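You operate a simulated robot arm through the tools that you are given. There is no shell and no other tool.

Carry out the task below with a simulated robot arm. There is one attempt and no reset: what you move stays moved.

JOB
Wipe up the rice grains under the yellow plate and set the blue bowl there.
Fine: slide the plate aside, use the pink cloth and lay it back; wipe before the bowl goes down. What is to be rubbed or washed off counts as gone when no trace of it is left.
Where things are to end (x, y in the base frame): rimmed plate within 50 mm of [760, 430]; soup bowl within 60 mm of [760, 670].

The check looks at the end state, three seconds after you hand in, the way a careful person would. Anything else that was tipped, shoved, dropped, spilled or broken makes it a failure. Flat cloth is picked up by pressing the open fingertips on it (5 to 10 N) and closing them slowly along it; thin cloth reads only 2 to 8 mm in the jaws.

ROBOT AND FRAMES
A 6-joint arm with a two-finger gripper, fixed in place. Base frame: the origin is on the floor under the middle of its stand, x ahead of it, y to its left, z up; the work surface is at about z = 760. Units: mm, degrees, N and s.
It reaches about 1637 mm from its shoulder. Its first joint turns from -166.0 to 166.0 degrees. Payload 3.43 kg.
The TCP is the grasp point between the finger pads, 20 mm short of the fingertips. In the tool frame z runs along the fingers and y along their closing line. The gripper opens to 190 mm; its body begins 248 mm behind the TCP.
Orientation is that of the tool frame in the base frame, as [roll, pitch, yaw] about the fixed x, y, z axes, in that order (R = Rz(yaw) Ry(pitch) Rx(roll)). With the fingers straight down and closing along the base's y, the tool's x points along the base's -x, its y along +y and its z along -z.

CONTROLS
- The arm moves only by the tool send_rows. Its argument "series" is a list of rows, each a list of 7 numbers: the shift along the tool's x, y, z in units of 200 mm (1.0 is 200 mm), then the turn, a rotation vector about the tool's x, y, z in units of 60 degrees (1.0 is 60 degrees), then the opening, from 0 (shut) to 1 (fully open). In form: [[x, y, z, rx, ry, rz, claw], ...]. A call has 1 to 20 rows; each row is the pose to reach, as a shift and turn from the pose commanded when the call began, along the tool's axes at that moment. A call with a number of a shift or a turn outside -1 to 1 is refused whole. Rows are played at 5 a second. More than 50 mm and 8.6 degrees between two rows, or a gripper value outside its range, and nothing of the call is played. Where a pose cannot be reached the arm comes as near as it can. A force on the tool above 40 N (or 10 N above the force at the start of the call, whichever is more), or a blocked arm, ends the call early, and 0.2 s more pass. Each finger travels about 45 mm/s and halts on what it meets, pressing with about 37 N; the grip force reading is that of the motor and also rises with nothing between the fingers. The clock runs only during rows and for 0.2 s after the last one: add rows that repeat a pose to give the fingers time. It gives the time, the measured TCP pose, the force on the tool (base axes), the opening and the grip force at its end, in the units of the frame above (readings bear some noise), with the torque about the TCP (base axes, N m) and any sound that the robot's microphone picked up.
- Cameras (640 x 400 px; columns grow to the right, rows downward): "scene" is fixed at [54.6, 648.8, 1516]; the picture's right is [-0.40, -0.92, 0.00], its down [-0.61, 0.26, -0.75] and it looks along [0.69, -0.30, -0.66] (base axes); focal length 348 px, centre (320, 200). "wrist" rides on the gripper at [70, -8, -288] in the tool frame; the picture's right is [0.12, 0.99, 0.00], its down [-0.96, 0.12, -0.25] and it looks along [-0.25, 0.03, 0.97] (tool axes); focal length 261 px, centre (320, 200). There is no depth. A picture from a camera that has moved, and an enlarged one, comes with that camera's place and axes in the base frame and with its lens. The place of the scene camera against the robot may be out by one fixed shift of up to 18 mm in any direction.
- grab_frame(camera): a new picture of that camera. The clock stands still meanwhile.
- lift_body(by): slides the trunk up (or, below 0, down) by that many mm; the arm rides with it, the base frame stays. It gives what a move gives, with no picture.
- close_up(camera, box): a new picture of the part [left, top, right, bottom] of that camera's present view, enlarged. The clock stands still meanwhile.
- finish_job(): hands the job in; it is judged then, once.

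Places have to be worked out from the pictures, the camera data and where the tool is seen. Open the gripper and draw the arm clear of the work before you hand the job in, unless the task says otherwise.

The tools are called by a JSON object that holds its "op" and its "data". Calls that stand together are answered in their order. send_rows: Moves the arm, as the interface text tells. Its arguments: {"type":"object","properties":{"series":{"type":"array","items":{"type":"array","items":{"type":"number"}}}},"required":["series"]} The other tools are called the same way: lift_body (by) moves the trunk up or down; grab_frame (camera) takes a picture; close_up (camera, box) takes an enlarged picture of a part of a camera's view; finish_job () hands the job in.

At the start:

```text
time_s: 0.0
ee_pos: [720.5, 221.0, 999.5]
orientation: [-179.9, 0.0, 180.0]
ft_force: [-0.1, -0.6, 0.1]
wrist_torque: [0.02, 0.01, -0.03]
grip_width: 190.0
grasp_force: 0.0
trunk travel left (down, up): [-175.0, 65.0]
```

scene: 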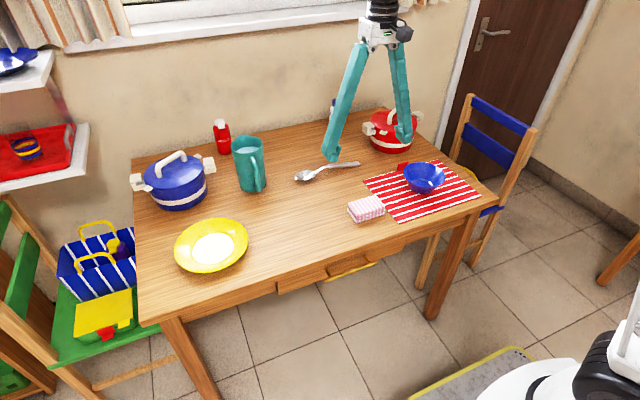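
wrist: 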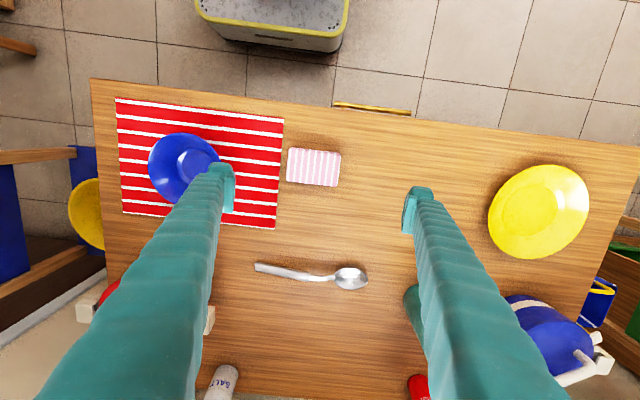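

I start by looking closely at the plate, the cloth, the bowl and the things around them before touching anything.

{"op": "close_up", "data": {"camera": "scene", "box": [150, 190, 278, 290]}}

{"op": "close_up", "data": {"camera": "scene", "box": [320, 140, 480, 240]}}

{"op": "close_up", "data": {"camera": "wrist", "box": [100, 90, 360, 240]}}

{"op": "close_up", "data": {"camera": "wrist", "box": [440, 120, 640, 300]}}

```text
4.00 times, centred on (214, 240) of scene
camera zoom: at [54.6, 648.8, 1516.0], right [-0.4, -0.92, 0.0], down [-0.61, 0.26, -0.75], along [0.69, -0.3, -0.66], focal length 1394 px, centre (744, 40)
```

zoom: 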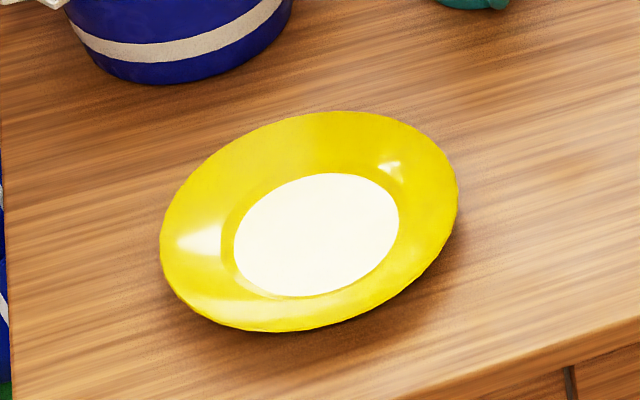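

```text
4.00 times, centred on (400, 190) of scene
camera zoom: at [54.6, 648.8, 1516.0], right [-0.4, -0.92, 0.0], down [-0.61, 0.26, -0.75], along [0.69, -0.3, -0.66], focal length 1394 px, centre (0, 240)
```

zoom: 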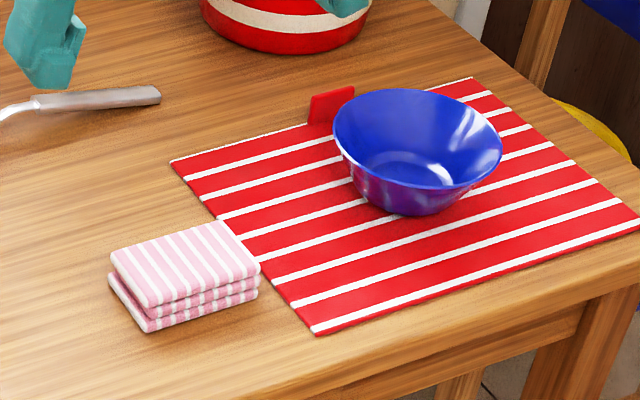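

```text
2.46 times, centred on (230, 165) of wrist
camera zoom: at [649.9, 212.7, 1287.5], right [-0.12, 0.99, 0.0], down [0.96, 0.12, 0.25], along [0.25, 0.03, -0.97], focal length 642 px, centre (542, 286)
```

zoom: 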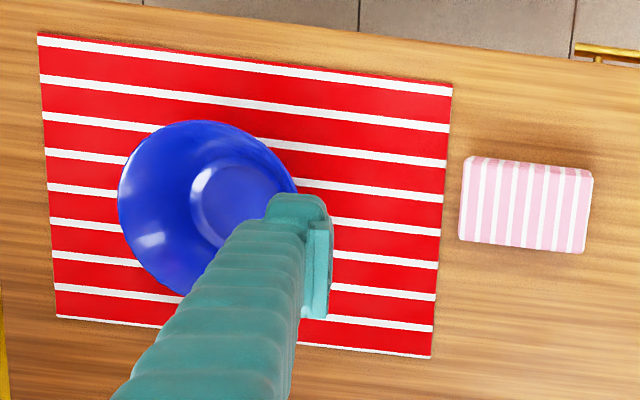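

```text
2.22 times, centred on (540, 210) of wrist
camera zoom: at [649.9, 212.7, 1287.5], right [-0.12, 0.99, 0.0], down [0.96, 0.12, 0.25], along [0.25, 0.03, -0.97], focal length 579 px, centre (-169, 178)
```

zoom: 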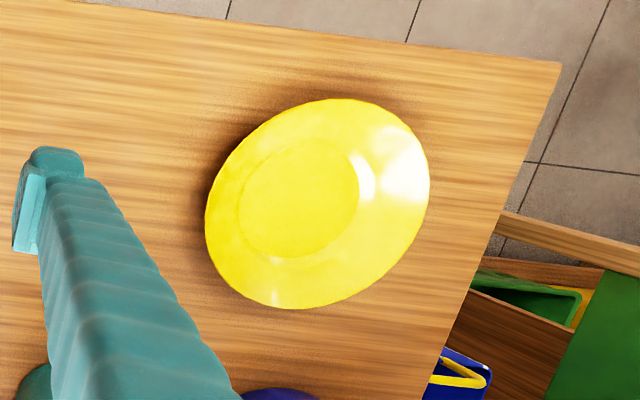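

The plate is at about [752, 675], and the folded cloth (about 100 x 70 mm, roughly 28 mm thick) is at about [718, 209]. The bowl is at about [747, -30] on the mat, with a small red thing behind it. I move the open gripper at its present height toward the plate for a better look.

{"op": "send_rows", "data": {"series": [[0, 0.2, 0, 0, 0, 0, 1], [0, 0.4, 0, 0, 0, 0, 1], [0, 0.6, 0, 0, 0, 0, 1], [0, 0.8, 0, 0, 0, 0, 1], [0, 1.0, 0, 0, 0, 0, 1]]}}

{"op": "grab_frame", "data": {"camera": "wrist"}}

{"op": "close_up", "data": {"camera": "scene", "box": [340, 90, 500, 190]}}

```text
time_s: 1.2
ee_pos: [719.1, 420.6, 999.4]
orientation: [180.0, 0.1, -179.9]
ft_force: [-0.1, -0.3, 1.6]
wrist_torque: [0.2, -0.04, 0.03]
grip_width: 189.8
grasp_force: 0.0
trunk travel left (down, up): [-175.0, 65.0]
```

```text
taken
camera wrist: at [648.6, 413.1, 1287.2], right [-0.12, 0.99, 0.0], down [0.96, 0.12, 0.25], along [0.25, 0.03, -0.97], focal length 261 px, centre (320, 200)
```

wrist: 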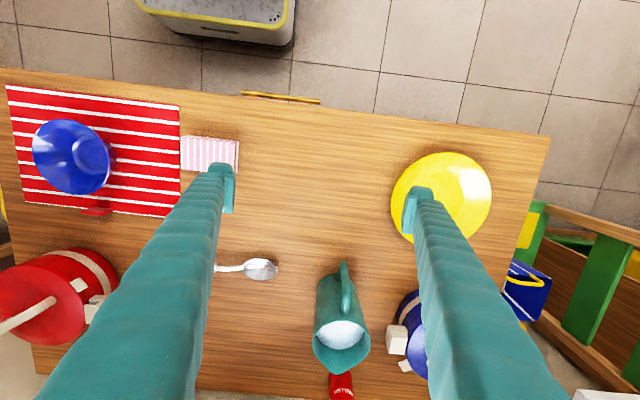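

```text
4.00 times, centred on (420, 140) of scene
camera zoom: at [54.6, 648.8, 1516.0], right [-0.4, -0.92, 0.0], down [-0.61, 0.26, -0.75], along [0.69, -0.3, -0.66], focal length 1394 px, centre (-80, 440)
```

zoom: 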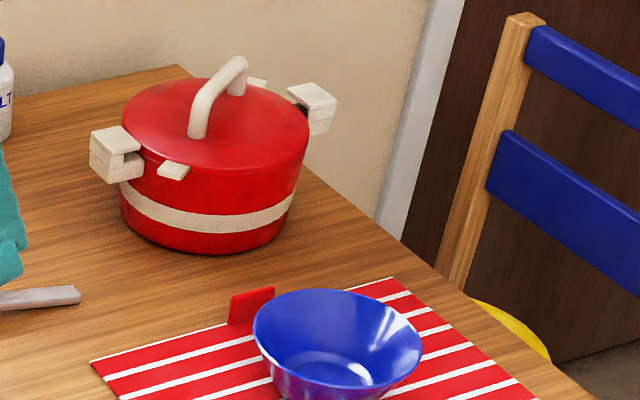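

The pitcher holds liquid and stands well away from the path. The plate measures about 200 mm across, centred near [748, 670], too wide to span, so I will push it toward -y with two fingertips against its outer +y side. I move over it while turning the gripper 45 degrees about its axis.

{"op": "send_rows", "data": {"series": [[-0.03, 0.16, 0, 0, 0, 0.125, 1], [-0.06, 0.33, 0, 0, 0, 0.25, 1], [-0.09, 0.5, 0, 0, 0, 0.375, 1], [-0.12, 0.67, 0, 0, 0, 0.5, 1], [-0.14, 0.84, 0, 0, 0, 0.625, 1], [-0.16, 1.0, 0, 0, 0, 0.75, 1]]}}

{"op": "grab_frame", "data": {"camera": "wrist"}}

{"op": "grab_frame", "data": {"camera": "scene"}}

```text
time_s: 2.6
ee_pos: [752.4, 621.3, 1000.9]
orientation: [-180.0, 0.0, 134.8]
ft_force: [-0.8, -0.8, -0.1]
wrist_torque: [0.1, -0.03, 0.0]
grip_width: 190.3
grasp_force: 0.1
trunk travel left (down, up): [-175.0, 65.0]
```

```text
taken
camera wrist: at [696.5, 665.1, 1288.7], right [0.62, 0.79, 0.0], down [0.76, -0.6, 0.25], along [0.19, -0.15, -0.97], focal length 261 px, centre (320, 200)
```

wrist: 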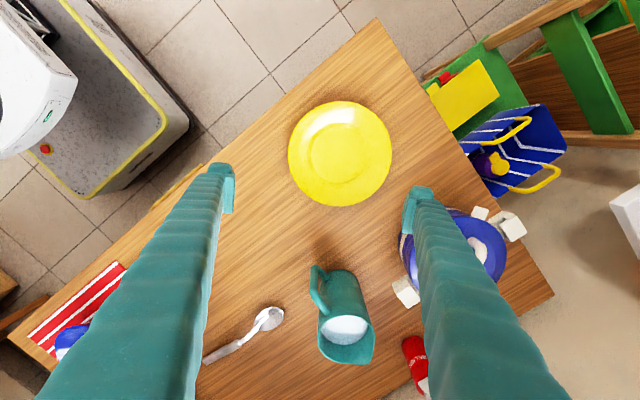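

```text
taken
```

scene: 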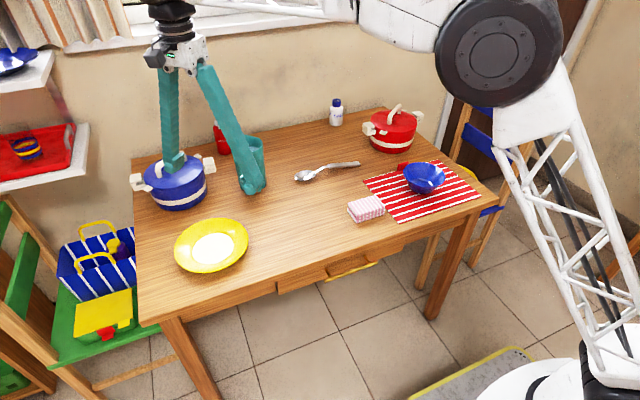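

Seen from above, the plate centre is at about [748, 673] with a radius of 99; the table's near edge is at x≈603 and its left edge at y≈866. I finish the turn to 90 degrees, moving to the +y side of the plate and narrowing the fingers to about 120 mm.

{"op": "send_rows", "data": {"series": [[0.118, 0.112, 0, 0, 0, 0.125, 0.9], [0.235, 0.224, 0, 0, 0, 0.25, 0.85], [0.353, 0.337, 0, 0, 0, 0.375, 0.8], [0.471, 0.449, 0, 0, 0, 0.5, 0.75], [0.588, 0.561, 0, 0, 0, 0.625, 0.7], [0.706, 0.673, 0, 0, 0, 0.75, 0.63], [0.706, 0.673, 0, 0, 0, 0.75, 0.63]]}}

{"op": "grab_frame", "data": {"camera": "wrist"}}

{"op": "grab_frame", "data": {"camera": "scene"}}

```text
time_s: 4.2
ee_pos: [743.0, 811.5, 995.6]
orientation: [-179.9, 0.0, 90.0]
ft_force: [-0.3, 0.9, -0.3]
wrist_torque: [-0.08, 0.06, -0.01]
grip_width: 119.6
grasp_force: 0.1
out of reach, approached as far as the arm can: row 6, 7
trunk travel left (down, up): [-175.0, 65.0]
```

```text
taken
camera wrist: at [734.4, 881.4, 1284.1], right [0.99, 0.12, 0.0], down [0.11, -0.96, 0.25], along [0.03, -0.25, -0.97], focal length 261 px, centre (320, 200)
```

wrist: 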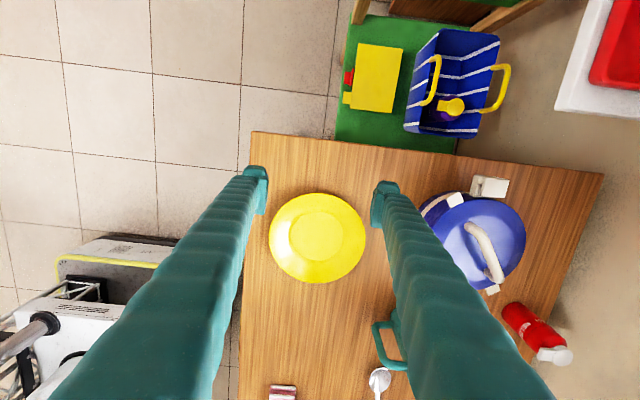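

```text
taken
```

scene: 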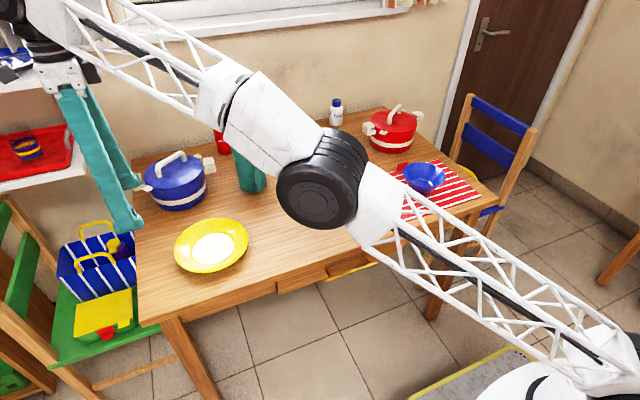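

The arm was near its reach limit up here but is now oriented with fingers closing along x; lowering brings it nearer the shoulder. I go straight down outside the plate's +y edge (at y≈772) in two stages.

{"op": "send_rows", "data": {"series": [[-0.02, 0.02, 0.2, 0, 0, 0, 0.63], [-0.02, 0.02, 0.4, 0, 0, 0, 0.63], [-0.02, 0.02, 0.6, 0, 0, 0, 0.63], [-0.02, 0.02, 0.8, 0, 0, 0, 0.63]]}}

{"op": "grab_frame", "data": {"camera": "wrist"}}

{"op": "grab_frame", "data": {"camera": "scene"}}

```text
time_s: 5.2
ee_pos: [746.5, 807.6, 835.5]
orientation: [180.0, 0.0, 90.0]
ft_force: [-0.6, -0.2, 1.2]
wrist_torque: [0.02, -0.01, -0.03]
grip_width: 119.5
grasp_force: 0.0
trunk travel left (down, up): [-175.0, 65.0]
```

```text
taken
camera wrist: at [736.9, 878.0, 1122.9], right [0.99, 0.12, 0.0], down [0.12, -0.96, 0.25], along [0.03, -0.25, -0.97], focal length 261 px, centre (320, 200)
```

wrist: 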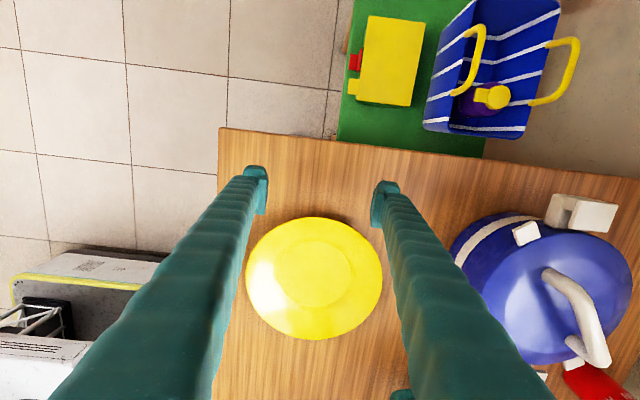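

```text
taken
```

scene: 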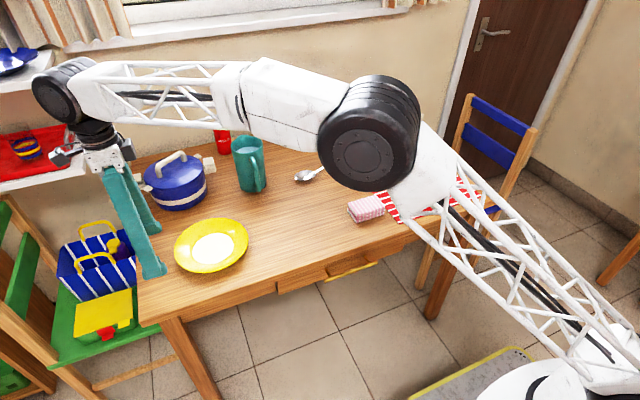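

The fingers straddle x≈746 and the plate centre reads x≈751, with clear space to the plate's edge. I lower to about z=788 so the fingertips sit a few mm above the table.

{"op": "send_rows", "data": {"series": [[-0.02, 0.02, 0.1, 0, 0, 0, 0.63], [-0.02, 0.02, 0.18, 0, 0, 0, 0.63], [-0.02, 0.02, 0.21, 0, 0, 0, 0.63], [-0.02, 0.02, 0.235, 0, 0, 0, 0.63], [-0.02, 0.02, 0.235, 0, 0, 0, 0.63]]}}

{"op": "close_up", "data": {"camera": "scene", "box": [90, 180, 282, 300]}}

{"op": "grab_frame", "data": {"camera": "wrist"}}

```text
time_s: 6.4
ee_pos: [750.6, 802.6, 788.7]
orientation: [-180.0, 0.1, 90.0]
ft_force: [-0.4, 0.7, 0.5]
wrist_torque: [0.0, -0.02, 0.0]
grip_width: 119.8
grasp_force: 0.1
trunk travel left (down, up): [-175.0, 65.0]
```

```text
3.33 times, centred on (186, 240) of scene
camera zoom: at [54.6, 648.8, 1516.0], right [-0.4, -0.92, 0.0], down [-0.61, 0.26, -0.75], along [0.69, -0.3, -0.66], focal length 1161 px, centre (767, 67)
```

zoom: 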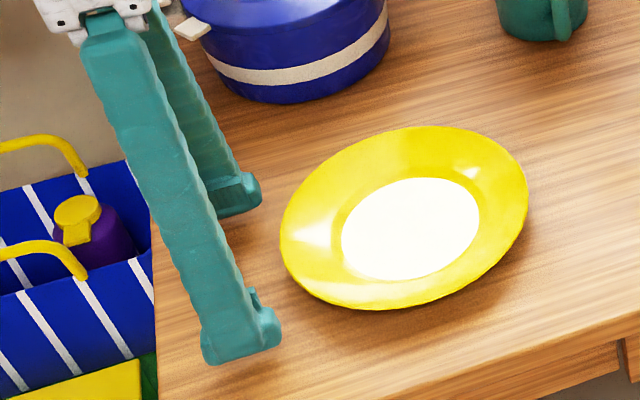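

```text
taken
camera wrist: at [741.7, 873.9, 1076.4], right [0.99, 0.12, 0.0], down [0.12, -0.96, 0.25], along [0.03, -0.25, -0.97], focal length 261 px, centre (320, 200)
```

wrist: 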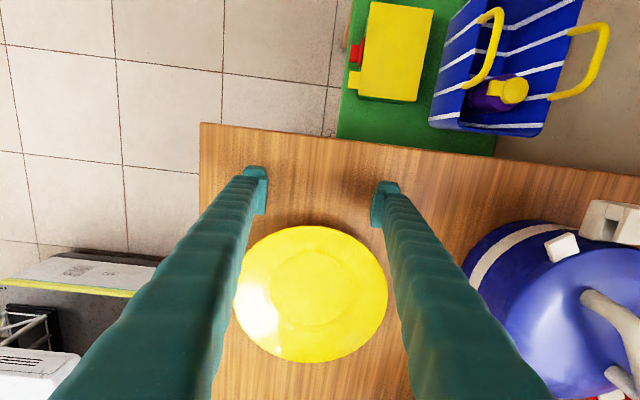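

The fingertips are just above the table with pads about 57 mm deep in y, leaving roughly 20 mm to the plate's rim. I push slowly toward -y a short way first and check how the plate responds.

{"op": "send_rows", "data": {"series": [[-0.05, 0, 0, 0, 0, 0, 0.63], [-0.1, 0, 0, 0, 0, 0, 0.63], [-0.15, 0, 0, 0, 0, 0, 0.63], [-0.2, 0, 0, 0, 0, 0, 0.63], [-0.25, 0, 0, 0, 0, 0, 0.63], [-0.3, 0, 0, 0, 0, 0, 0.63]]}}

{"op": "close_up", "data": {"camera": "scene", "box": [110, 180, 302, 300]}}

{"op": "grab_frame", "data": {"camera": "wrist"}}

```text
time_s: 7.8
ee_pos: [751.3, 742.9, 789.4]
orientation: [180.0, 0.0, 89.9]
ft_force: [-0.4, -0.1, -0.1]
wrist_torque: [-0.01, 0.0, -0.05]
grip_width: 120.0
grasp_force: 0.0
trunk travel left (down, up): [-175.0, 65.0]
```

```text
3.33 times, centred on (206, 240) of scene
camera zoom: at [54.6, 648.8, 1516.0], right [-0.4, -0.92, 0.0], down [-0.61, 0.26, -0.75], along [0.69, -0.3, -0.66], focal length 1161 px, centre (700, 67)
```

zoom: 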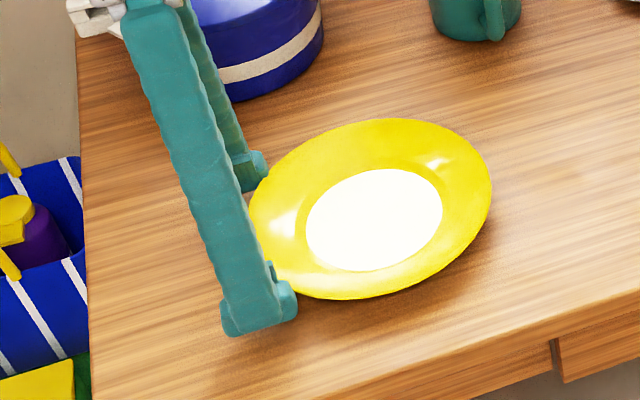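

```text
taken
camera wrist: at [742.8, 813.2, 1076.2], right [0.99, 0.12, 0.0], down [0.12, -0.96, 0.25], along [0.03, -0.25, -0.97], focal length 261 px, centre (320, 200)
```

wrist: 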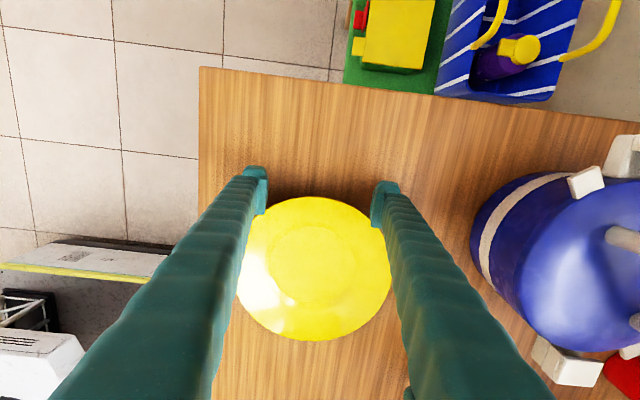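

The plate is moving with the fingers (centre now about [755, 650], 93 mm ahead of the TCP) and no noticeable force. I continue the slow push toward y≈430.

{"op": "send_rows", "data": {"series": [[-0.07, 0, 0, 0, 0, 0, 0.63], [-0.14, 0, 0, 0, 0, 0, 0.63], [-0.21, 0, 0, 0, 0, 0, 0.63], [-0.28, 0, 0, 0, 0, 0, 0.63], [-0.35, 0, 0, 0, 0, 0, 0.63], [-0.42, 0, 0, 0, 0, 0, 0.63], [-0.49, 0, 0, 0, 0, 0, 0.63], [-0.56, 0, 0, 0, 0, 0, 0.63], [-0.63, 0, 0, 0, 0, 0, 0.63], [-0.7, 0, 0, 0, 0, 0, 0.63]]}}

{"op": "grab_frame", "data": {"camera": "scene"}}

{"op": "grab_frame", "data": {"camera": "wrist"}}

```text
time_s: 10.0
ee_pos: [751.5, 601.9, 787.2]
orientation: [-180.0, 0.1, 90.1]
ft_force: [0.6, 0.4, -1.1]
wrist_torque: [-0.02, -0.01, -0.07]
grip_width: 119.3
grasp_force: 0.0
trunk travel left (down, up): [-175.0, 65.0]
```

```text
taken
```

scene: 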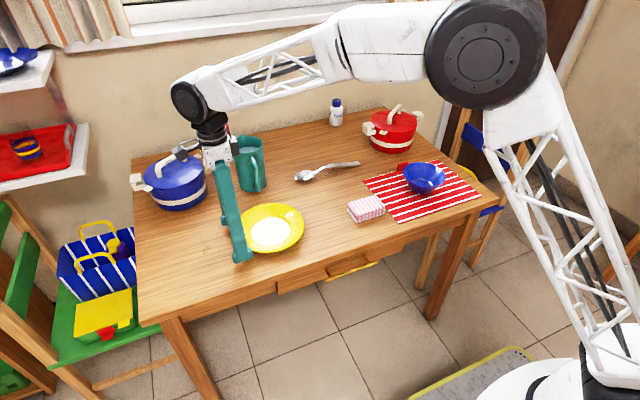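

```text
taken
camera wrist: at [742.5, 672.7, 1075.7], right [0.99, 0.12, 0.0], down [0.12, -0.96, 0.25], along [0.03, -0.25, -0.97], focal length 261 px, centre (320, 200)
```

wrist: 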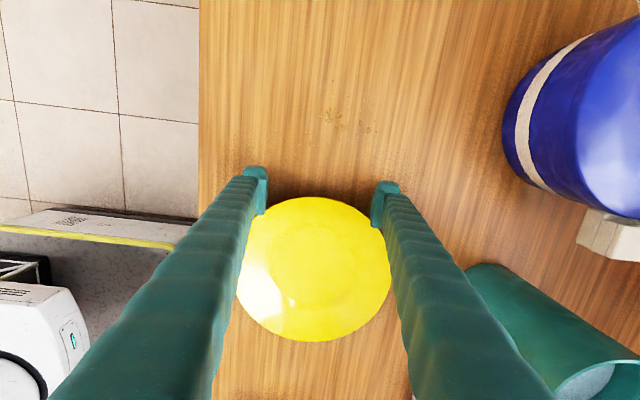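

Rice grains are now visible where the plate stood, around [770, 690]. The pitcher's handle tip is near [870, 482], about 25-30 mm beyond the outer finger, so I push the remaining 77 mm in small steps and watch it.

{"op": "send_rows", "data": {"series": [[-0.06, -0.01, 0, 0, 0, 0, 0.63], [-0.12, -0.01, 0, 0, 0, 0, 0.63], [-0.18, -0.01, 0, 0, 0, 0, 0.63], [-0.2, -0.01, 0, 0, 0, 0, 0.63]]}}

{"op": "close_up", "data": {"camera": "scene", "box": [170, 110, 362, 270]}}

{"op": "grab_frame", "data": {"camera": "wrist"}}

```text
time_s: 11.0
ee_pos: [748.8, 562.8, 787.9]
orientation: [180.0, 0.0, 90.2]
ft_force: [-0.4, 0.5, 0.4]
wrist_torque: [-0.03, 0.01, -0.03]
grip_width: 119.8
grasp_force: 0.2
trunk travel left (down, up): [-175.0, 65.0]
```

```text
2.50 times, centred on (266, 190) of scene
camera zoom: at [54.6, 648.8, 1516.0], right [-0.4, -0.92, 0.0], down [-0.61, 0.26, -0.75], along [0.69, -0.3, -0.66], focal length 871 px, centre (455, 225)
```

zoom: 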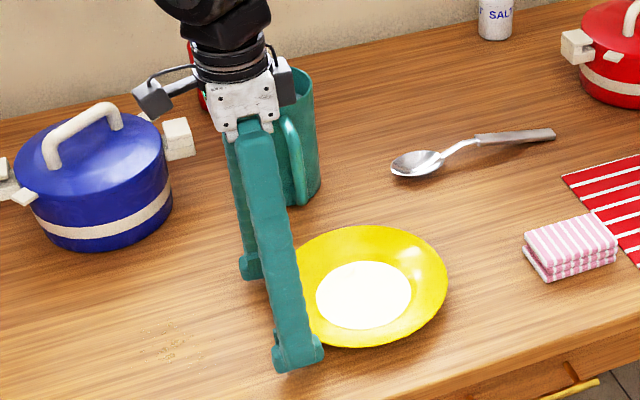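

```text
taken
camera wrist: at [740.7, 633.6, 1075.8], right [0.99, 0.12, 0.0], down [0.12, -0.96, 0.25], along [0.03, -0.25, -0.97], focal length 261 px, centre (320, 200)
```

wrist: 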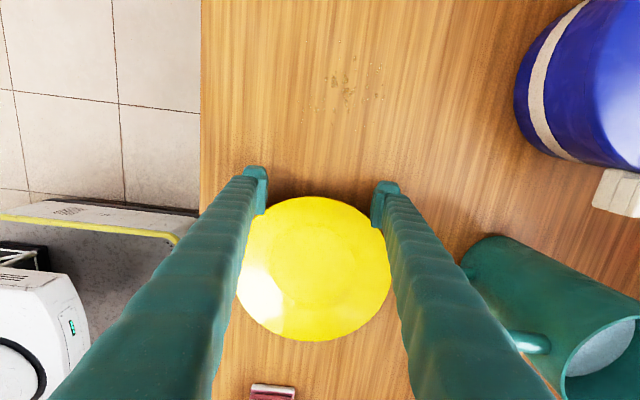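

The finger clears the pitcher handle comfortably (handle tip at x≈900). I push the last 38 mm, moving x slightly forward.

{"op": "send_rows", "data": {"series": [[-0.06, 0.01, 0, 0, 0, 0, 0.63], [-0.12, 0.02, 0, 0, 0, 0, 0.63], [-0.16, 0.03, 0, 0, 0, 0, 0.63], [-0.19, 0.03, 0, 0, 0, 0, 0.63], [-0.19, 0.03, 0, 0, 0, 0, 0.63]]}}

{"op": "grab_frame", "data": {"camera": "wrist"}}

```text
time_s: 12.2
ee_pos: [753.2, 522.9, 788.8]
orientation: [-180.0, 0.0, 90.1]
ft_force: [-0.3, 0.7, 0.8]
wrist_torque: [0.0, 0.02, 0.02]
grip_width: 119.8
grasp_force: 0.0
trunk travel left (down, up): [-175.0, 65.0]
```

```text
taken
camera wrist: at [745.3, 595.4, 1075.9], right [0.99, 0.12, 0.0], down [0.12, -0.96, 0.25], along [0.03, -0.25, -0.97], focal length 261 px, centre (320, 200)
```

wrist: 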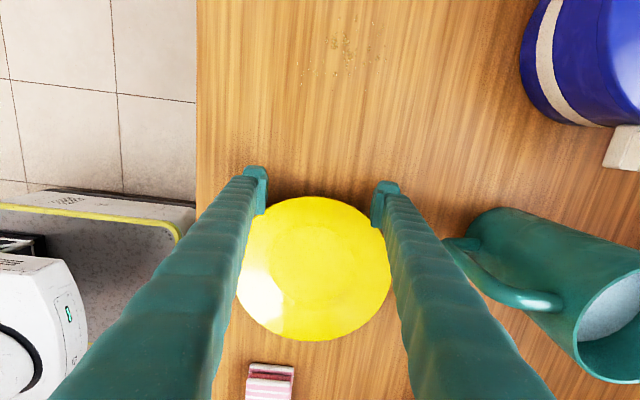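

The plate is now at about [757, 431], as wanted. I back the fingers off in +y and rise straight up, then look at the grains.

{"op": "send_rows", "data": {"series": [[0.1, 0, 0, 0, 0, 0, 0.63], [0.2, 0, 0, 0, 0, 0, 0.63], [0.25, 0, -0.1, 0, 0, 0, 0.63], [0.25, 0, -0.3, 0, 0, 0, 0.63], [0.25, 0, -0.5, 0, 0, 0, 0.63], [0.25, 0, -0.7, 0, 0, 0, 0.63], [0.25, 0, -0.9, 0, 0, 0, 0.63]]}}

{"op": "grab_frame", "data": {"camera": "wrist"}}

{"op": "close_up", "data": {"camera": "scene", "box": [140, 190, 332, 310]}}

```text
time_s: 13.8
ee_pos: [753.3, 574.5, 969.1]
orientation: [-179.9, 0.1, 90.0]
ft_force: [0.1, -0.8, -0.8]
wrist_torque: [-0.01, 0.05, 0.01]
grip_width: 119.7
grasp_force: 0.0
trunk travel left (down, up): [-175.0, 65.0]
```

```text
taken
camera wrist: at [745.2, 645.0, 1256.5], right [0.99, 0.12, 0.0], down [0.12, -0.96, 0.25], along [0.03, -0.25, -0.97], focal length 261 px, centre (320, 200)
```

wrist: 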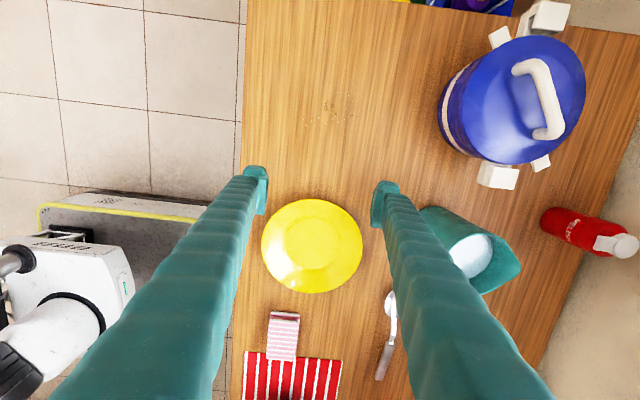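

```text
3.33 times, centred on (236, 250) of scene
camera zoom: at [54.6, 648.8, 1516.0], right [-0.4, -0.92, 0.0], down [-0.61, 0.26, -0.75], along [0.69, -0.3, -0.66], focal length 1161 px, centre (600, 33)
```

zoom: 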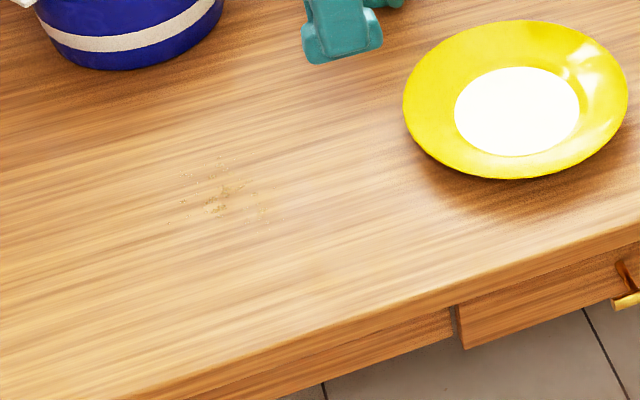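

I zoom the wrist view on the grains to measure the patch.

{"op": "close_up", "data": {"camera": "wrist", "box": [280, 60, 400, 160]}}

{"op": "close_up", "data": {"camera": "scene", "box": [170, 220, 250, 270]}}

{"op": "close_up", "data": {"camera": "scene", "box": [335, 185, 399, 233]}}

```text
4.00 times, centred on (340, 110) of wrist
camera zoom: at [745.2, 645.0, 1256.5], right [0.99, 0.12, 0.0], down [0.12, -0.96, 0.25], along [0.03, -0.25, -0.97], focal length 1043 px, centre (240, 560)
```

zoom: 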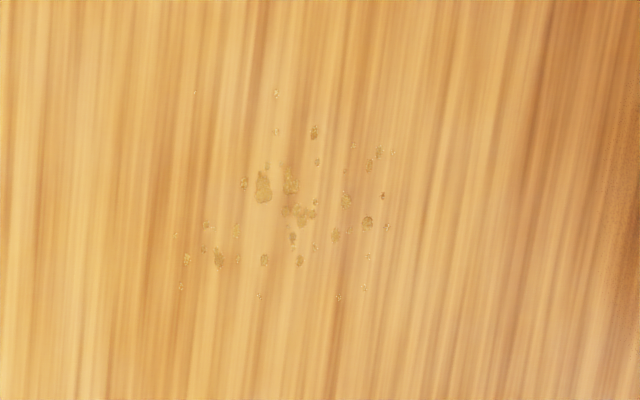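

```text
8.00 times, centred on (210, 245) of scene
camera zoom: at [54.6, 648.8, 1516.0], right [-0.4, -0.92, 0.0], down [-0.61, 0.26, -0.75], along [0.69, -0.3, -0.66], focal length 2787 px, centre (1200, -160)
```

zoom: 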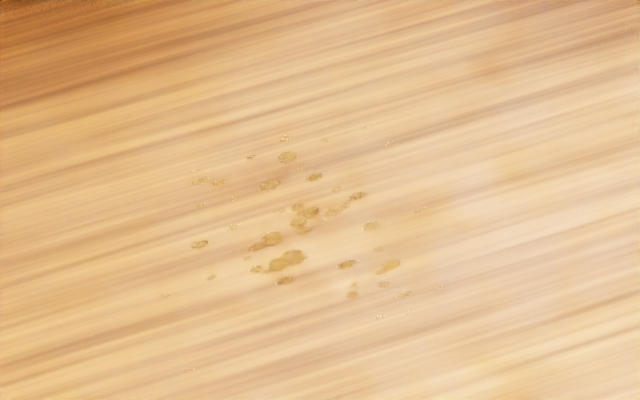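

```text
8.33 times, centred on (367, 209) of scene
camera zoom: at [54.6, 648.8, 1516.0], right [-0.4, -0.92, 0.0], down [-0.61, 0.26, -0.75], along [0.69, -0.3, -0.66], focal length 2904 px, centre (-72, 125)
```

zoom: 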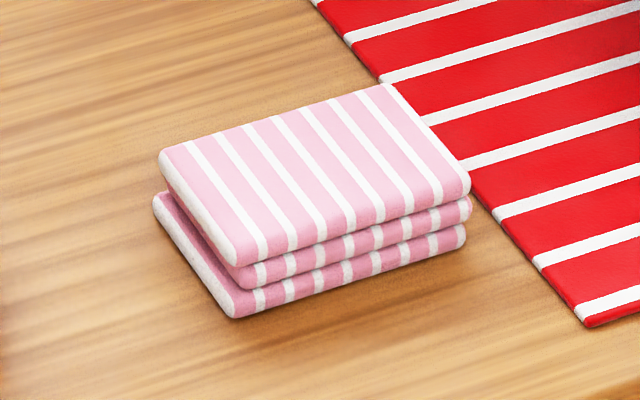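

The grains form a speckled patch spanning about x 705–820, y 645–732, centred near [762, 686]. The cloth is square to the base axes at about [716, 208], and my present grip direction (along x) spans its short 70 mm side, so I travel over to it at this height.

{"op": "send_rows", "data": {"series": [[-0.2, -0.03, 0, 0, 0, 0, 0.63], [-0.4, -0.06, 0, 0, 0, 0, 0.63], [-0.6, -0.09, 0, 0, 0, 0, 0.63], [-0.8, -0.12, 0, 0, 0, 0, 0.63], [-1.0, -0.15, 0, 0, 0, 0, 0.63]]}}

{"op": "send_rows", "data": {"series": [[-0.2, -0.03, 0, 0, 0, 0, 0.63], [-0.4, -0.035, 0, 0, 0, 0, 0.63], [-0.6, -0.035, 0, 0, 0, 0, 0.63], [-0.83, -0.035, 0, 0, 0, 0, 0.63]]}}

{"op": "grab_frame", "data": {"camera": "wrist"}}

{"op": "grab_frame", "data": {"camera": "scene"}}

```text
time_s: 15.0
ee_pos: [725.5, 372.7, 968.0]
orientation: [-180.0, 0.1, 90.1]
ft_force: [-0.1, 0.1, -1.1]
wrist_torque: [-0.11, 0.06, 0.0]
grip_width: 119.7
grasp_force: 0.2
trunk travel left (down, up): [-175.0, 65.0]
```

```text
time_s: 16.0
ee_pos: [719.2, 209.8, 968.6]
orientation: [-180.0, 0.0, 90.1]
ft_force: [0.7, 1.1, -0.5]
wrist_torque: [-0.12, 0.0, -0.01]
grip_width: 120.0
grasp_force: 0.0
trunk travel left (down, up): [-175.0, 65.0]
```

```text
taken
camera wrist: at [710.9, 280.0, 1256.2], right [0.99, 0.12, 0.0], down [0.12, -0.96, 0.25], along [0.03, -0.25, -0.97], focal length 261 px, centre (320, 200)
```

wrist: 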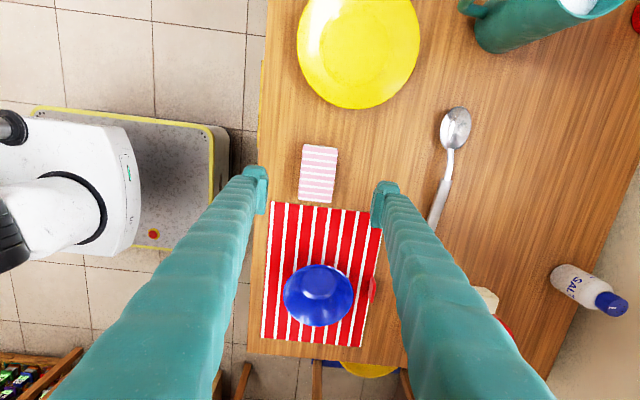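

```text
taken
```

scene: 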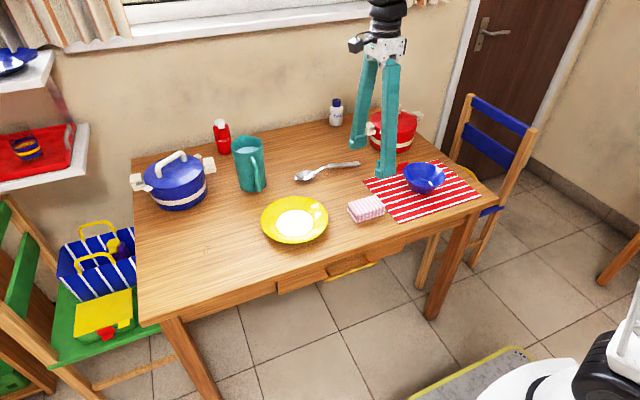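

The wrist view puts the cloth centre at [716, 208.5], right below the gripper, with 25 mm to spare on either side. I lower around it to z≈787.

{"op": "send_rows", "data": {"series": [[-0.006, -0.016, 0.2, 0, 0, 0, 0.63], [-0.006, -0.016, 0.4, 0, 0, 0, 0.63], [-0.006, -0.016, 0.6, 0, 0, 0, 0.63], [-0.006, -0.016, 0.75, 0, 0, 0, 0.63], [-0.006, -0.016, 0.85, 0, 0, 0, 0.63], [-0.006, -0.016, 0.905, 0, 0, 0, 0.63], [-0.006, -0.016, 0.905, 0, 0, 0, 0.63]]}}

{"op": "close_up", "data": {"camera": "scene", "box": [310, 150, 438, 240]}}

{"op": "grab_frame", "data": {"camera": "wrist"}}

```text
time_s: 17.6
ee_pos: [714.4, 208.3, 787.1]
orientation: [180.0, 0.0, 90.1]
ft_force: [-0.6, -0.5, 0.2]
wrist_torque: [-0.01, -0.01, 0.0]
grip_width: 119.7
grasp_force: 0.1
trunk travel left (down, up): [-175.0, 65.0]
```

```text
4.44 times, centred on (374, 195) of scene
camera zoom: at [54.6, 648.8, 1516.0], right [-0.4, -0.92, 0.0], down [-0.61, 0.26, -0.75], along [0.69, -0.3, -0.66], focal length 1549 px, centre (80, 222)
```

zoom: 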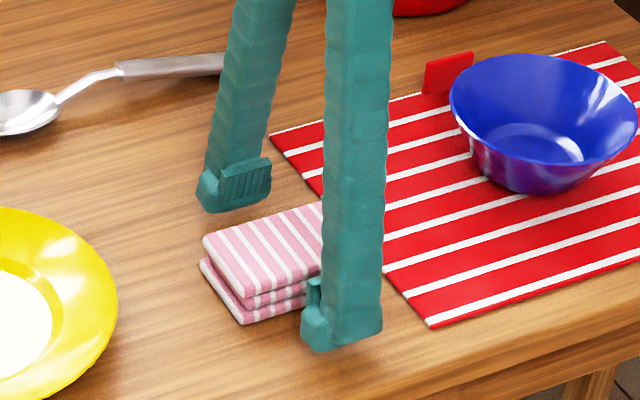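

```text
taken
camera wrist: at [706.2, 278.4, 1075.6], right [0.99, 0.12, 0.0], down [0.12, -0.96, 0.25], along [0.03, -0.25, -0.97], focal length 261 px, centre (320, 200)
```

wrist: 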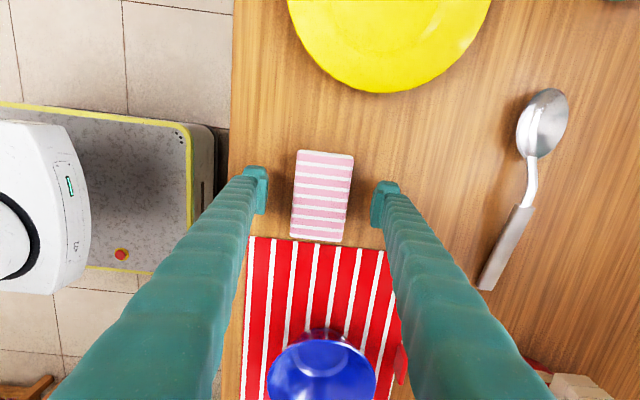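

The cloth sits midway between the open fingers at about [716.5, 209]. I close gradually onto its short sides and check width and force.

{"op": "send_rows", "data": {"series": [[0, 0.01, 0, 0, 0, 0, 0.55], [0, 0.01, 0, 0, 0, 0, 0.48], [0, 0.01, 0, 0, 0, 0, 0.42], [0, 0.01, 0, 0, 0, 0, 0.38], [0, 0.01, 0, 0, 0, 0, 0.35], [0, 0.01, 0, 0, 0, 0, 0.32], [0, 0.01, 0, 0, 0, 0, 0.3], [0, 0.01, 0, 0, 0, 0, 0.3], [0, 0.01, 0, 0, 0, 0, 0.3]]}}

{"op": "close_up", "data": {"camera": "scene", "box": [310, 150, 438, 240]}}

{"op": "grab_frame", "data": {"camera": "wrist"}}

```text
time_s: 19.6
ee_pos: [717.3, 207.6, 787.9]
orientation: [-180.0, 0.1, 90.1]
ft_force: [0.8, -0.3, 0.5]
wrist_torque: [-0.01, -0.03, 0.04]
grip_width: 64.4
grasp_force: 37.3
trunk travel left (down, up): [-175.0, 65.0]
```

```text
4.44 times, centred on (374, 195) of scene
camera zoom: at [54.6, 648.8, 1516.0], right [-0.4, -0.92, 0.0], down [-0.61, 0.26, -0.75], along [0.69, -0.3, -0.66], focal length 1549 px, centre (80, 222)
```

zoom: 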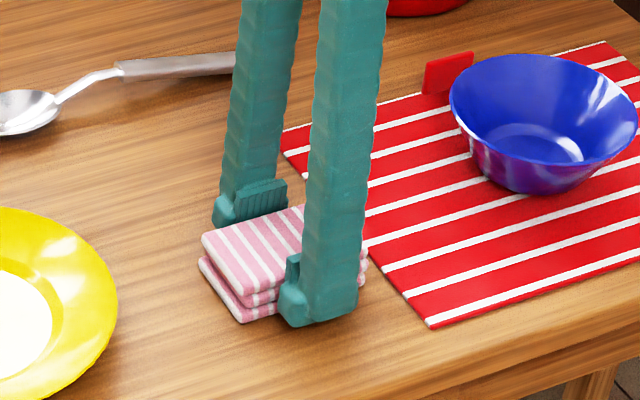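

```text
taken
camera wrist: at [708.8, 278.2, 1075.2], right [0.99, 0.12, 0.0], down [0.12, -0.96, 0.25], along [0.03, -0.25, -0.97], focal length 261 px, centre (320, 200)
```

wrist: 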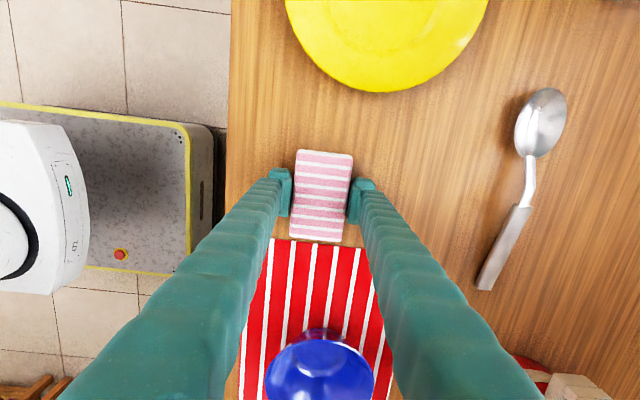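

The cloth is held at 64 mm with 37 N, gripped at TCP [717, 208, 788]; I will put it back at that pose. I lift it clear.

{"op": "send_rows", "data": {"series": [[0, 0, -0.05, 0, 0, 0, 0.3], [0, 0, -0.15, 0, 0, 0, 0.3], [0, 0, -0.3, 0, 0, 0, 0.3], [0, 0, -0.45, 0, 0, 0, 0.3], [0, 0, -0.6, 0, 0, 0, 0.3], [0, 0, -0.6, 0, 0, 0, 0.3]]}}

{"op": "grab_frame", "data": {"camera": "scene"}}

{"op": "grab_frame", "data": {"camera": "wrist"}}

```text
time_s: 21.0
ee_pos: [716.3, 206.7, 907.9]
orientation: [-180.0, 0.0, 90.2]
ft_force: [0.3, -0.3, -0.5]
wrist_torque: [-0.02, 0.0, 0.05]
grip_width: 64.4
grasp_force: 37.1
trunk travel left (down, up): [-175.0, 65.0]
```

```text
taken
```

scene: 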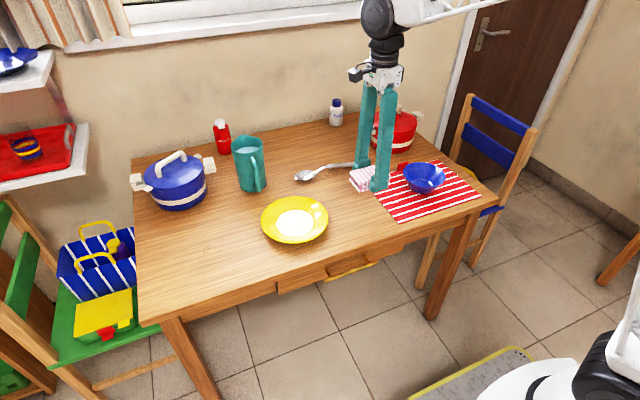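

```text
taken
camera wrist: at [707.6, 277.4, 1194.8], right [0.99, 0.12, 0.0], down [0.12, -0.96, 0.25], along [0.03, -0.25, -0.97], focal length 261 px, centre (320, 200)
```

wrist: 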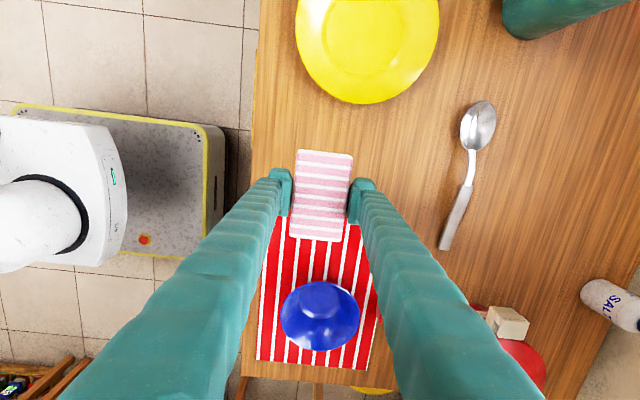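

The cloth is up and hangs straight in the jaws. I carry it over the plate at this height toward the grain patch.

{"op": "send_rows", "data": {"series": [[0.2, 0.02, 0, 0, 0, 0, 0.3], [0.4, 0.04, 0, 0, 0, 0, 0.3], [0.6, 0.06, 0, 0, 0, 0, 0.3], [0.8, 0.08, 0, 0, 0, 0, 0.3], [1.0, 0.1, 0, 0, 0, 0, 0.3]]}}

{"op": "send_rows", "data": {"series": [[0.2, 0.02, 0, 0, 0, 0, 0.3], [0.4, 0.04, 0, 0, 0, 0, 0.3], [0.6, 0.06, 0, 0, 0, 0, 0.3], [0.8, 0.08, 0, 0, 0, 0, 0.3], [1.0, 0.1, 0, 0, 0, 0, 0.3]]}}

{"op": "send_rows", "data": {"series": [[0.15, 0.01, 0.1, 0, 0, 0, 0.3], [0.3, 0.02, 0.2, 0, 0, 0, 0.3], [0.39, 0.03, 0.35, 0, 0, 0, 0.3], [0.39, 0.03, 0.45, 0, 0, 0, 0.3], [0.39, 0.03, 0.5, 0, 0, 0, 0.3], [0.39, 0.03, 0.5, 0, 0, 0, 0.3]]}}

{"op": "grab_frame", "data": {"camera": "wrist"}}

{"op": "grab_frame", "data": {"camera": "scene"}}

```text
time_s: 22.2
ee_pos: [734.9, 407.6, 909.6]
orientation: [180.0, 0.0, 90.1]
ft_force: [1.0, -0.7, -0.3]
wrist_torque: [0.13, -0.08, -0.02]
grip_width: 64.4
grasp_force: 36.8
trunk travel left (down, up): [-175.0, 65.0]
```

```text
time_s: 23.4
ee_pos: [758.3, 607.5, 907.9]
orientation: [-180.0, 0.0, 90.0]
ft_force: [0.3, -0.3, 0.3]
wrist_torque: [0.15, -0.02, -0.01]
grip_width: 64.2
grasp_force: 37.0
trunk travel left (down, up): [-175.0, 65.0]
```

```text
time_s: 24.8
ee_pos: [763.0, 685.1, 807.2]
orientation: [180.0, 0.0, 90.0]
ft_force: [-0.1, -0.4, -1.0]
wrist_torque: [0.0, 0.01, 0.0]
grip_width: 64.4
grasp_force: 36.9
trunk travel left (down, up): [-175.0, 65.0]
```

```text
taken
camera wrist: at [753.2, 757.0, 1094.4], right [0.99, 0.12, 0.0], down [0.12, -0.96, 0.25], along [0.03, -0.25, -0.97], focal length 261 px, centre (320, 200)
```

wrist: 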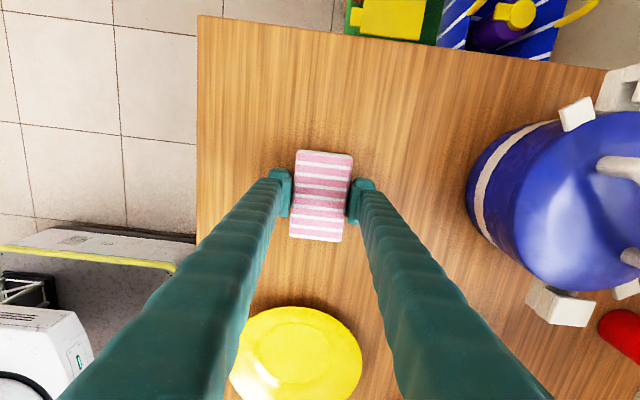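

```text
taken
```

scene: 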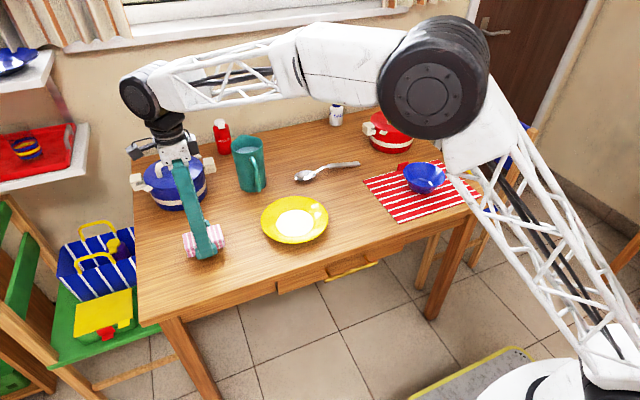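

The cloth hangs about 20 mm above the patch centre. I lower it slowly to the table and read the pressing force.

{"op": "send_rows", "data": {"series": [[0, 0, 0.05, 0, 0, 0, 0.3], [0, 0, 0.085, 0, 0, 0, 0.3], [0, 0, 0.095, 0, 0, 0, 0.3], [0, 0, 0.1, 0, 0, 0, 0.3], [0, 0, 0.1, 0, 0, 0, 0.3]]}}

```text
time_s: 26.0
ee_pos: [760.6, 684.1, 787.2]
orientation: [180.0, 0.1, 90.1]
ft_force: [-0.3, 0.5, 0.2]
wrist_torque: [0.01, -0.02, 0.0]
grip_width: 64.3
grasp_force: 36.8
trunk travel left (down, up): [-175.0, 65.0]
```

There is no contact force yet at z=787. I go down in 1 mm steps.

{"op": "send_rows", "data": {"series": [[0, 0, 0.005, 0, 0, 0, 0.3], [0, 0, 0.005, 0, 0, 0, 0.3]]}}

{"op": "send_rows", "data": {"series": [[0, 0, 0.005, 0, 0, 0, 0.3], [0, 0, 0.005, 0, 0, 0, 0.3]]}}

{"op": "send_rows", "data": {"series": [[0, 0, 0.005, 0, 0, 0, 0.3], [0, 0, 0.005, 0, 0, 0, 0.3]]}}

```text
time_s: 26.6
ee_pos: [761.6, 685.3, 787.9]
orientation: [180.0, 0.1, 90.2]
ft_force: [-1.6, -1.8, 7.0]
wrist_torque: [-0.08, 0.05, -0.02]
grip_width: 64.3
grasp_force: 37.0
trunk travel left (down, up): [-175.0, 65.0]
```

```text
time_s: 27.2
ee_pos: [762.1, 684.6, 788.1]
orientation: [180.0, 0.0, 90.1]
ft_force: [-1.7, 0.2, 14.2]
wrist_torque: [-0.05, 0.1, -0.05]
grip_width: 64.8
grasp_force: 37.5
trunk travel left (down, up): [-175.0, 65.0]
```

```text
time_s: 27.8
ee_pos: [763.2, 685.3, 787.5]
orientation: [179.9, -0.1, 90.2]
ft_force: [-2.2, 3.7, 26.2]
wrist_torque: [-0.06, 0.12, 0.0]
grip_width: 64.4
grasp_force: 36.9
trunk travel left (down, up): [-175.0, 65.0]
```

The cloth presses at about 7 N per mm of command; 26 N is more than needed, so I ease up about 2 mm to roughly 10 N and wipe back and forth along x over the patch.

{"op": "send_rows", "data": {"series": [[0, 0, -0.009, 0, 0, 0, 0.3], [0, 0.09, -0.009, 0, 0, 0, 0.3], [0, 0.18, -0.009, 0, 0, 0, 0.3], [0, 0.27, -0.009, 0, 0, 0, 0.3], [0, 0.17, -0.009, 0, 0, 0, 0.3], [0, 0.07, -0.009, 0, 0, 0, 0.3], [0, -0.03, -0.009, 0, 0, 0, 0.3], [0, -0.13, -0.009, 0, 0, 0, 0.3], [0, -0.23, -0.009, 0, 0, 0, 0.3], [0, -0.31, -0.009, 0, 0, 0, 0.3], [0, -0.21, -0.009, 0, 0, 0, 0.3], [0, -0.11, -0.009, 0, 0, 0, 0.3], [0, -0.01, -0.009, 0, 0, 0, 0.3]]}}

{"op": "close_up", "data": {"camera": "scene", "box": [150, 190, 278, 290]}}

{"op": "grab_frame", "data": {"camera": "wrist"}}

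```text
time_s: 30.6
ee_pos: [761.3, 682.5, 786.7]
orientation: [180.0, 0.2, 89.9]
ft_force: [-1.6, -4.3, 14.0]
wrist_torque: [0.1, 0.1, -0.16]
grip_width: 64.4
grasp_force: 36.8
trunk travel left (down, up): [-175.0, 65.0]
```

```text
4.00 times, centred on (214, 240) of scene
camera zoom: at [54.6, 648.8, 1516.0], right [-0.4, -0.92, 0.0], down [-0.61, 0.26, -0.75], along [0.69, -0.3, -0.66], focal length 1394 px, centre (744, 40)
```

zoom: 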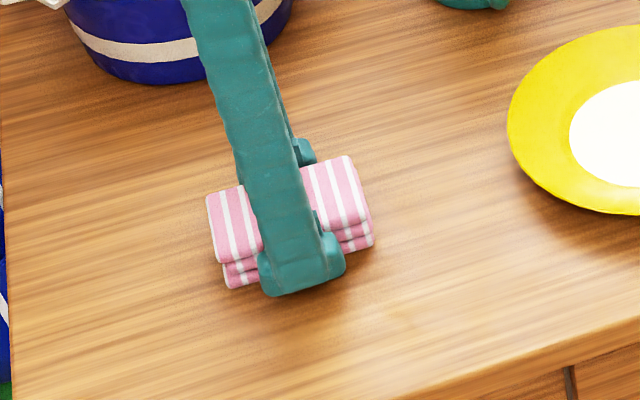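

```text
taken
camera wrist: at [752.5, 753.8, 1074.4], right [0.99, 0.12, 0.0], down [0.12, -0.96, 0.25], along [0.03, -0.25, -0.97], focal length 261 px, centre (320, 200)
```

wrist: 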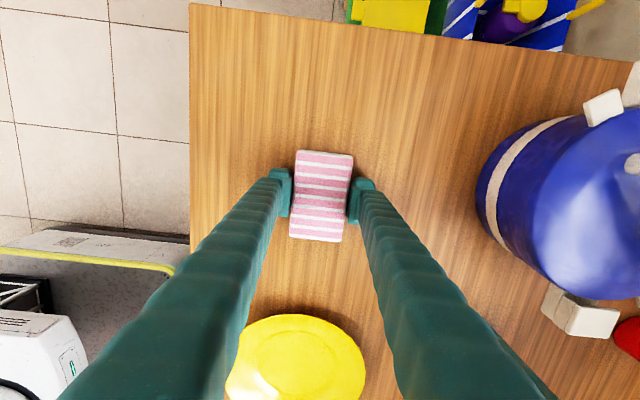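

The area around the cloth already looks clean. I keep roughly the same pressure and wipe two more lanes, at y about +25 mm and -25 mm, to cover the outlying specks.

{"op": "send_rows", "data": {"series": [[0.06, 0.05, -0.003, 0, 0, 0, 0.3], [0.13, 0.1, -0.003, 0, 0, 0, 0.3], [0.13, 0.19, -0.003, 0, 0, 0, 0.3], [0.13, 0.27, -0.003, 0, 0, 0, 0.3], [0.13, 0.17, -0.003, 0, 0, 0, 0.3], [0.13, 0.07, -0.003, 0, 0, 0, 0.3], [0.13, -0.03, -0.003, 0, 0, 0, 0.3], [0.13, -0.13, -0.003, 0, 0, 0, 0.3], [0.13, -0.23, -0.003, 0, 0, 0, 0.3], [0.13, -0.31, -0.003, 0, 0, 0, 0.3], [0.05, -0.31, -0.003, 0, 0, 0, 0.3], [-0.04, -0.31, -0.003, 0, 0, 0, 0.3], [-0.13, -0.31, -0.003, 0, 0, 0, 0.3], [-0.13, -0.21, -0.003, 0, 0, 0, 0.3], [-0.13, -0.11, -0.003, 0, 0, 0, 0.3], [-0.13, 0, -0.003, 0, 0, 0, 0.3], [-0.13, 0.1, -0.003, 0, 0, 0, 0.3], [-0.13, 0.2, -0.003, 0, 0, 0, 0.3], [-0.13, 0.27, -0.003, 0, 0, 0, 0.3], [-0.04, 0.27, -0.003, 0, 0, 0, 0.3]]}}

{"op": "close_up", "data": {"camera": "scene", "box": [150, 190, 278, 290]}}

```text
time_s: 34.8
ee_pos: [814.9, 677.7, 787.1]
orientation: [180.0, 0.1, 89.9]
ft_force: [-0.9, -2.5, 9.1]
wrist_torque: [-0.07, 0.03, 0.04]
grip_width: 64.4
grasp_force: 37.1
trunk travel left (down, up): [-175.0, 65.0]
```

```text
4.00 times, centred on (214, 240) of scene
camera zoom: at [54.6, 648.8, 1516.0], right [-0.4, -0.92, 0.0], down [-0.61, 0.26, -0.75], along [0.69, -0.3, -0.66], focal length 1394 px, centre (744, 40)
```

zoom: 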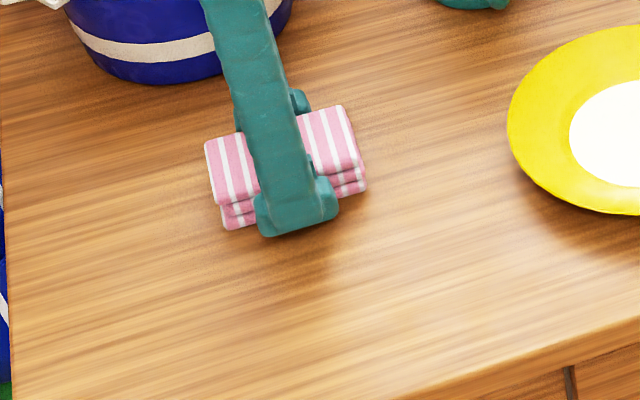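

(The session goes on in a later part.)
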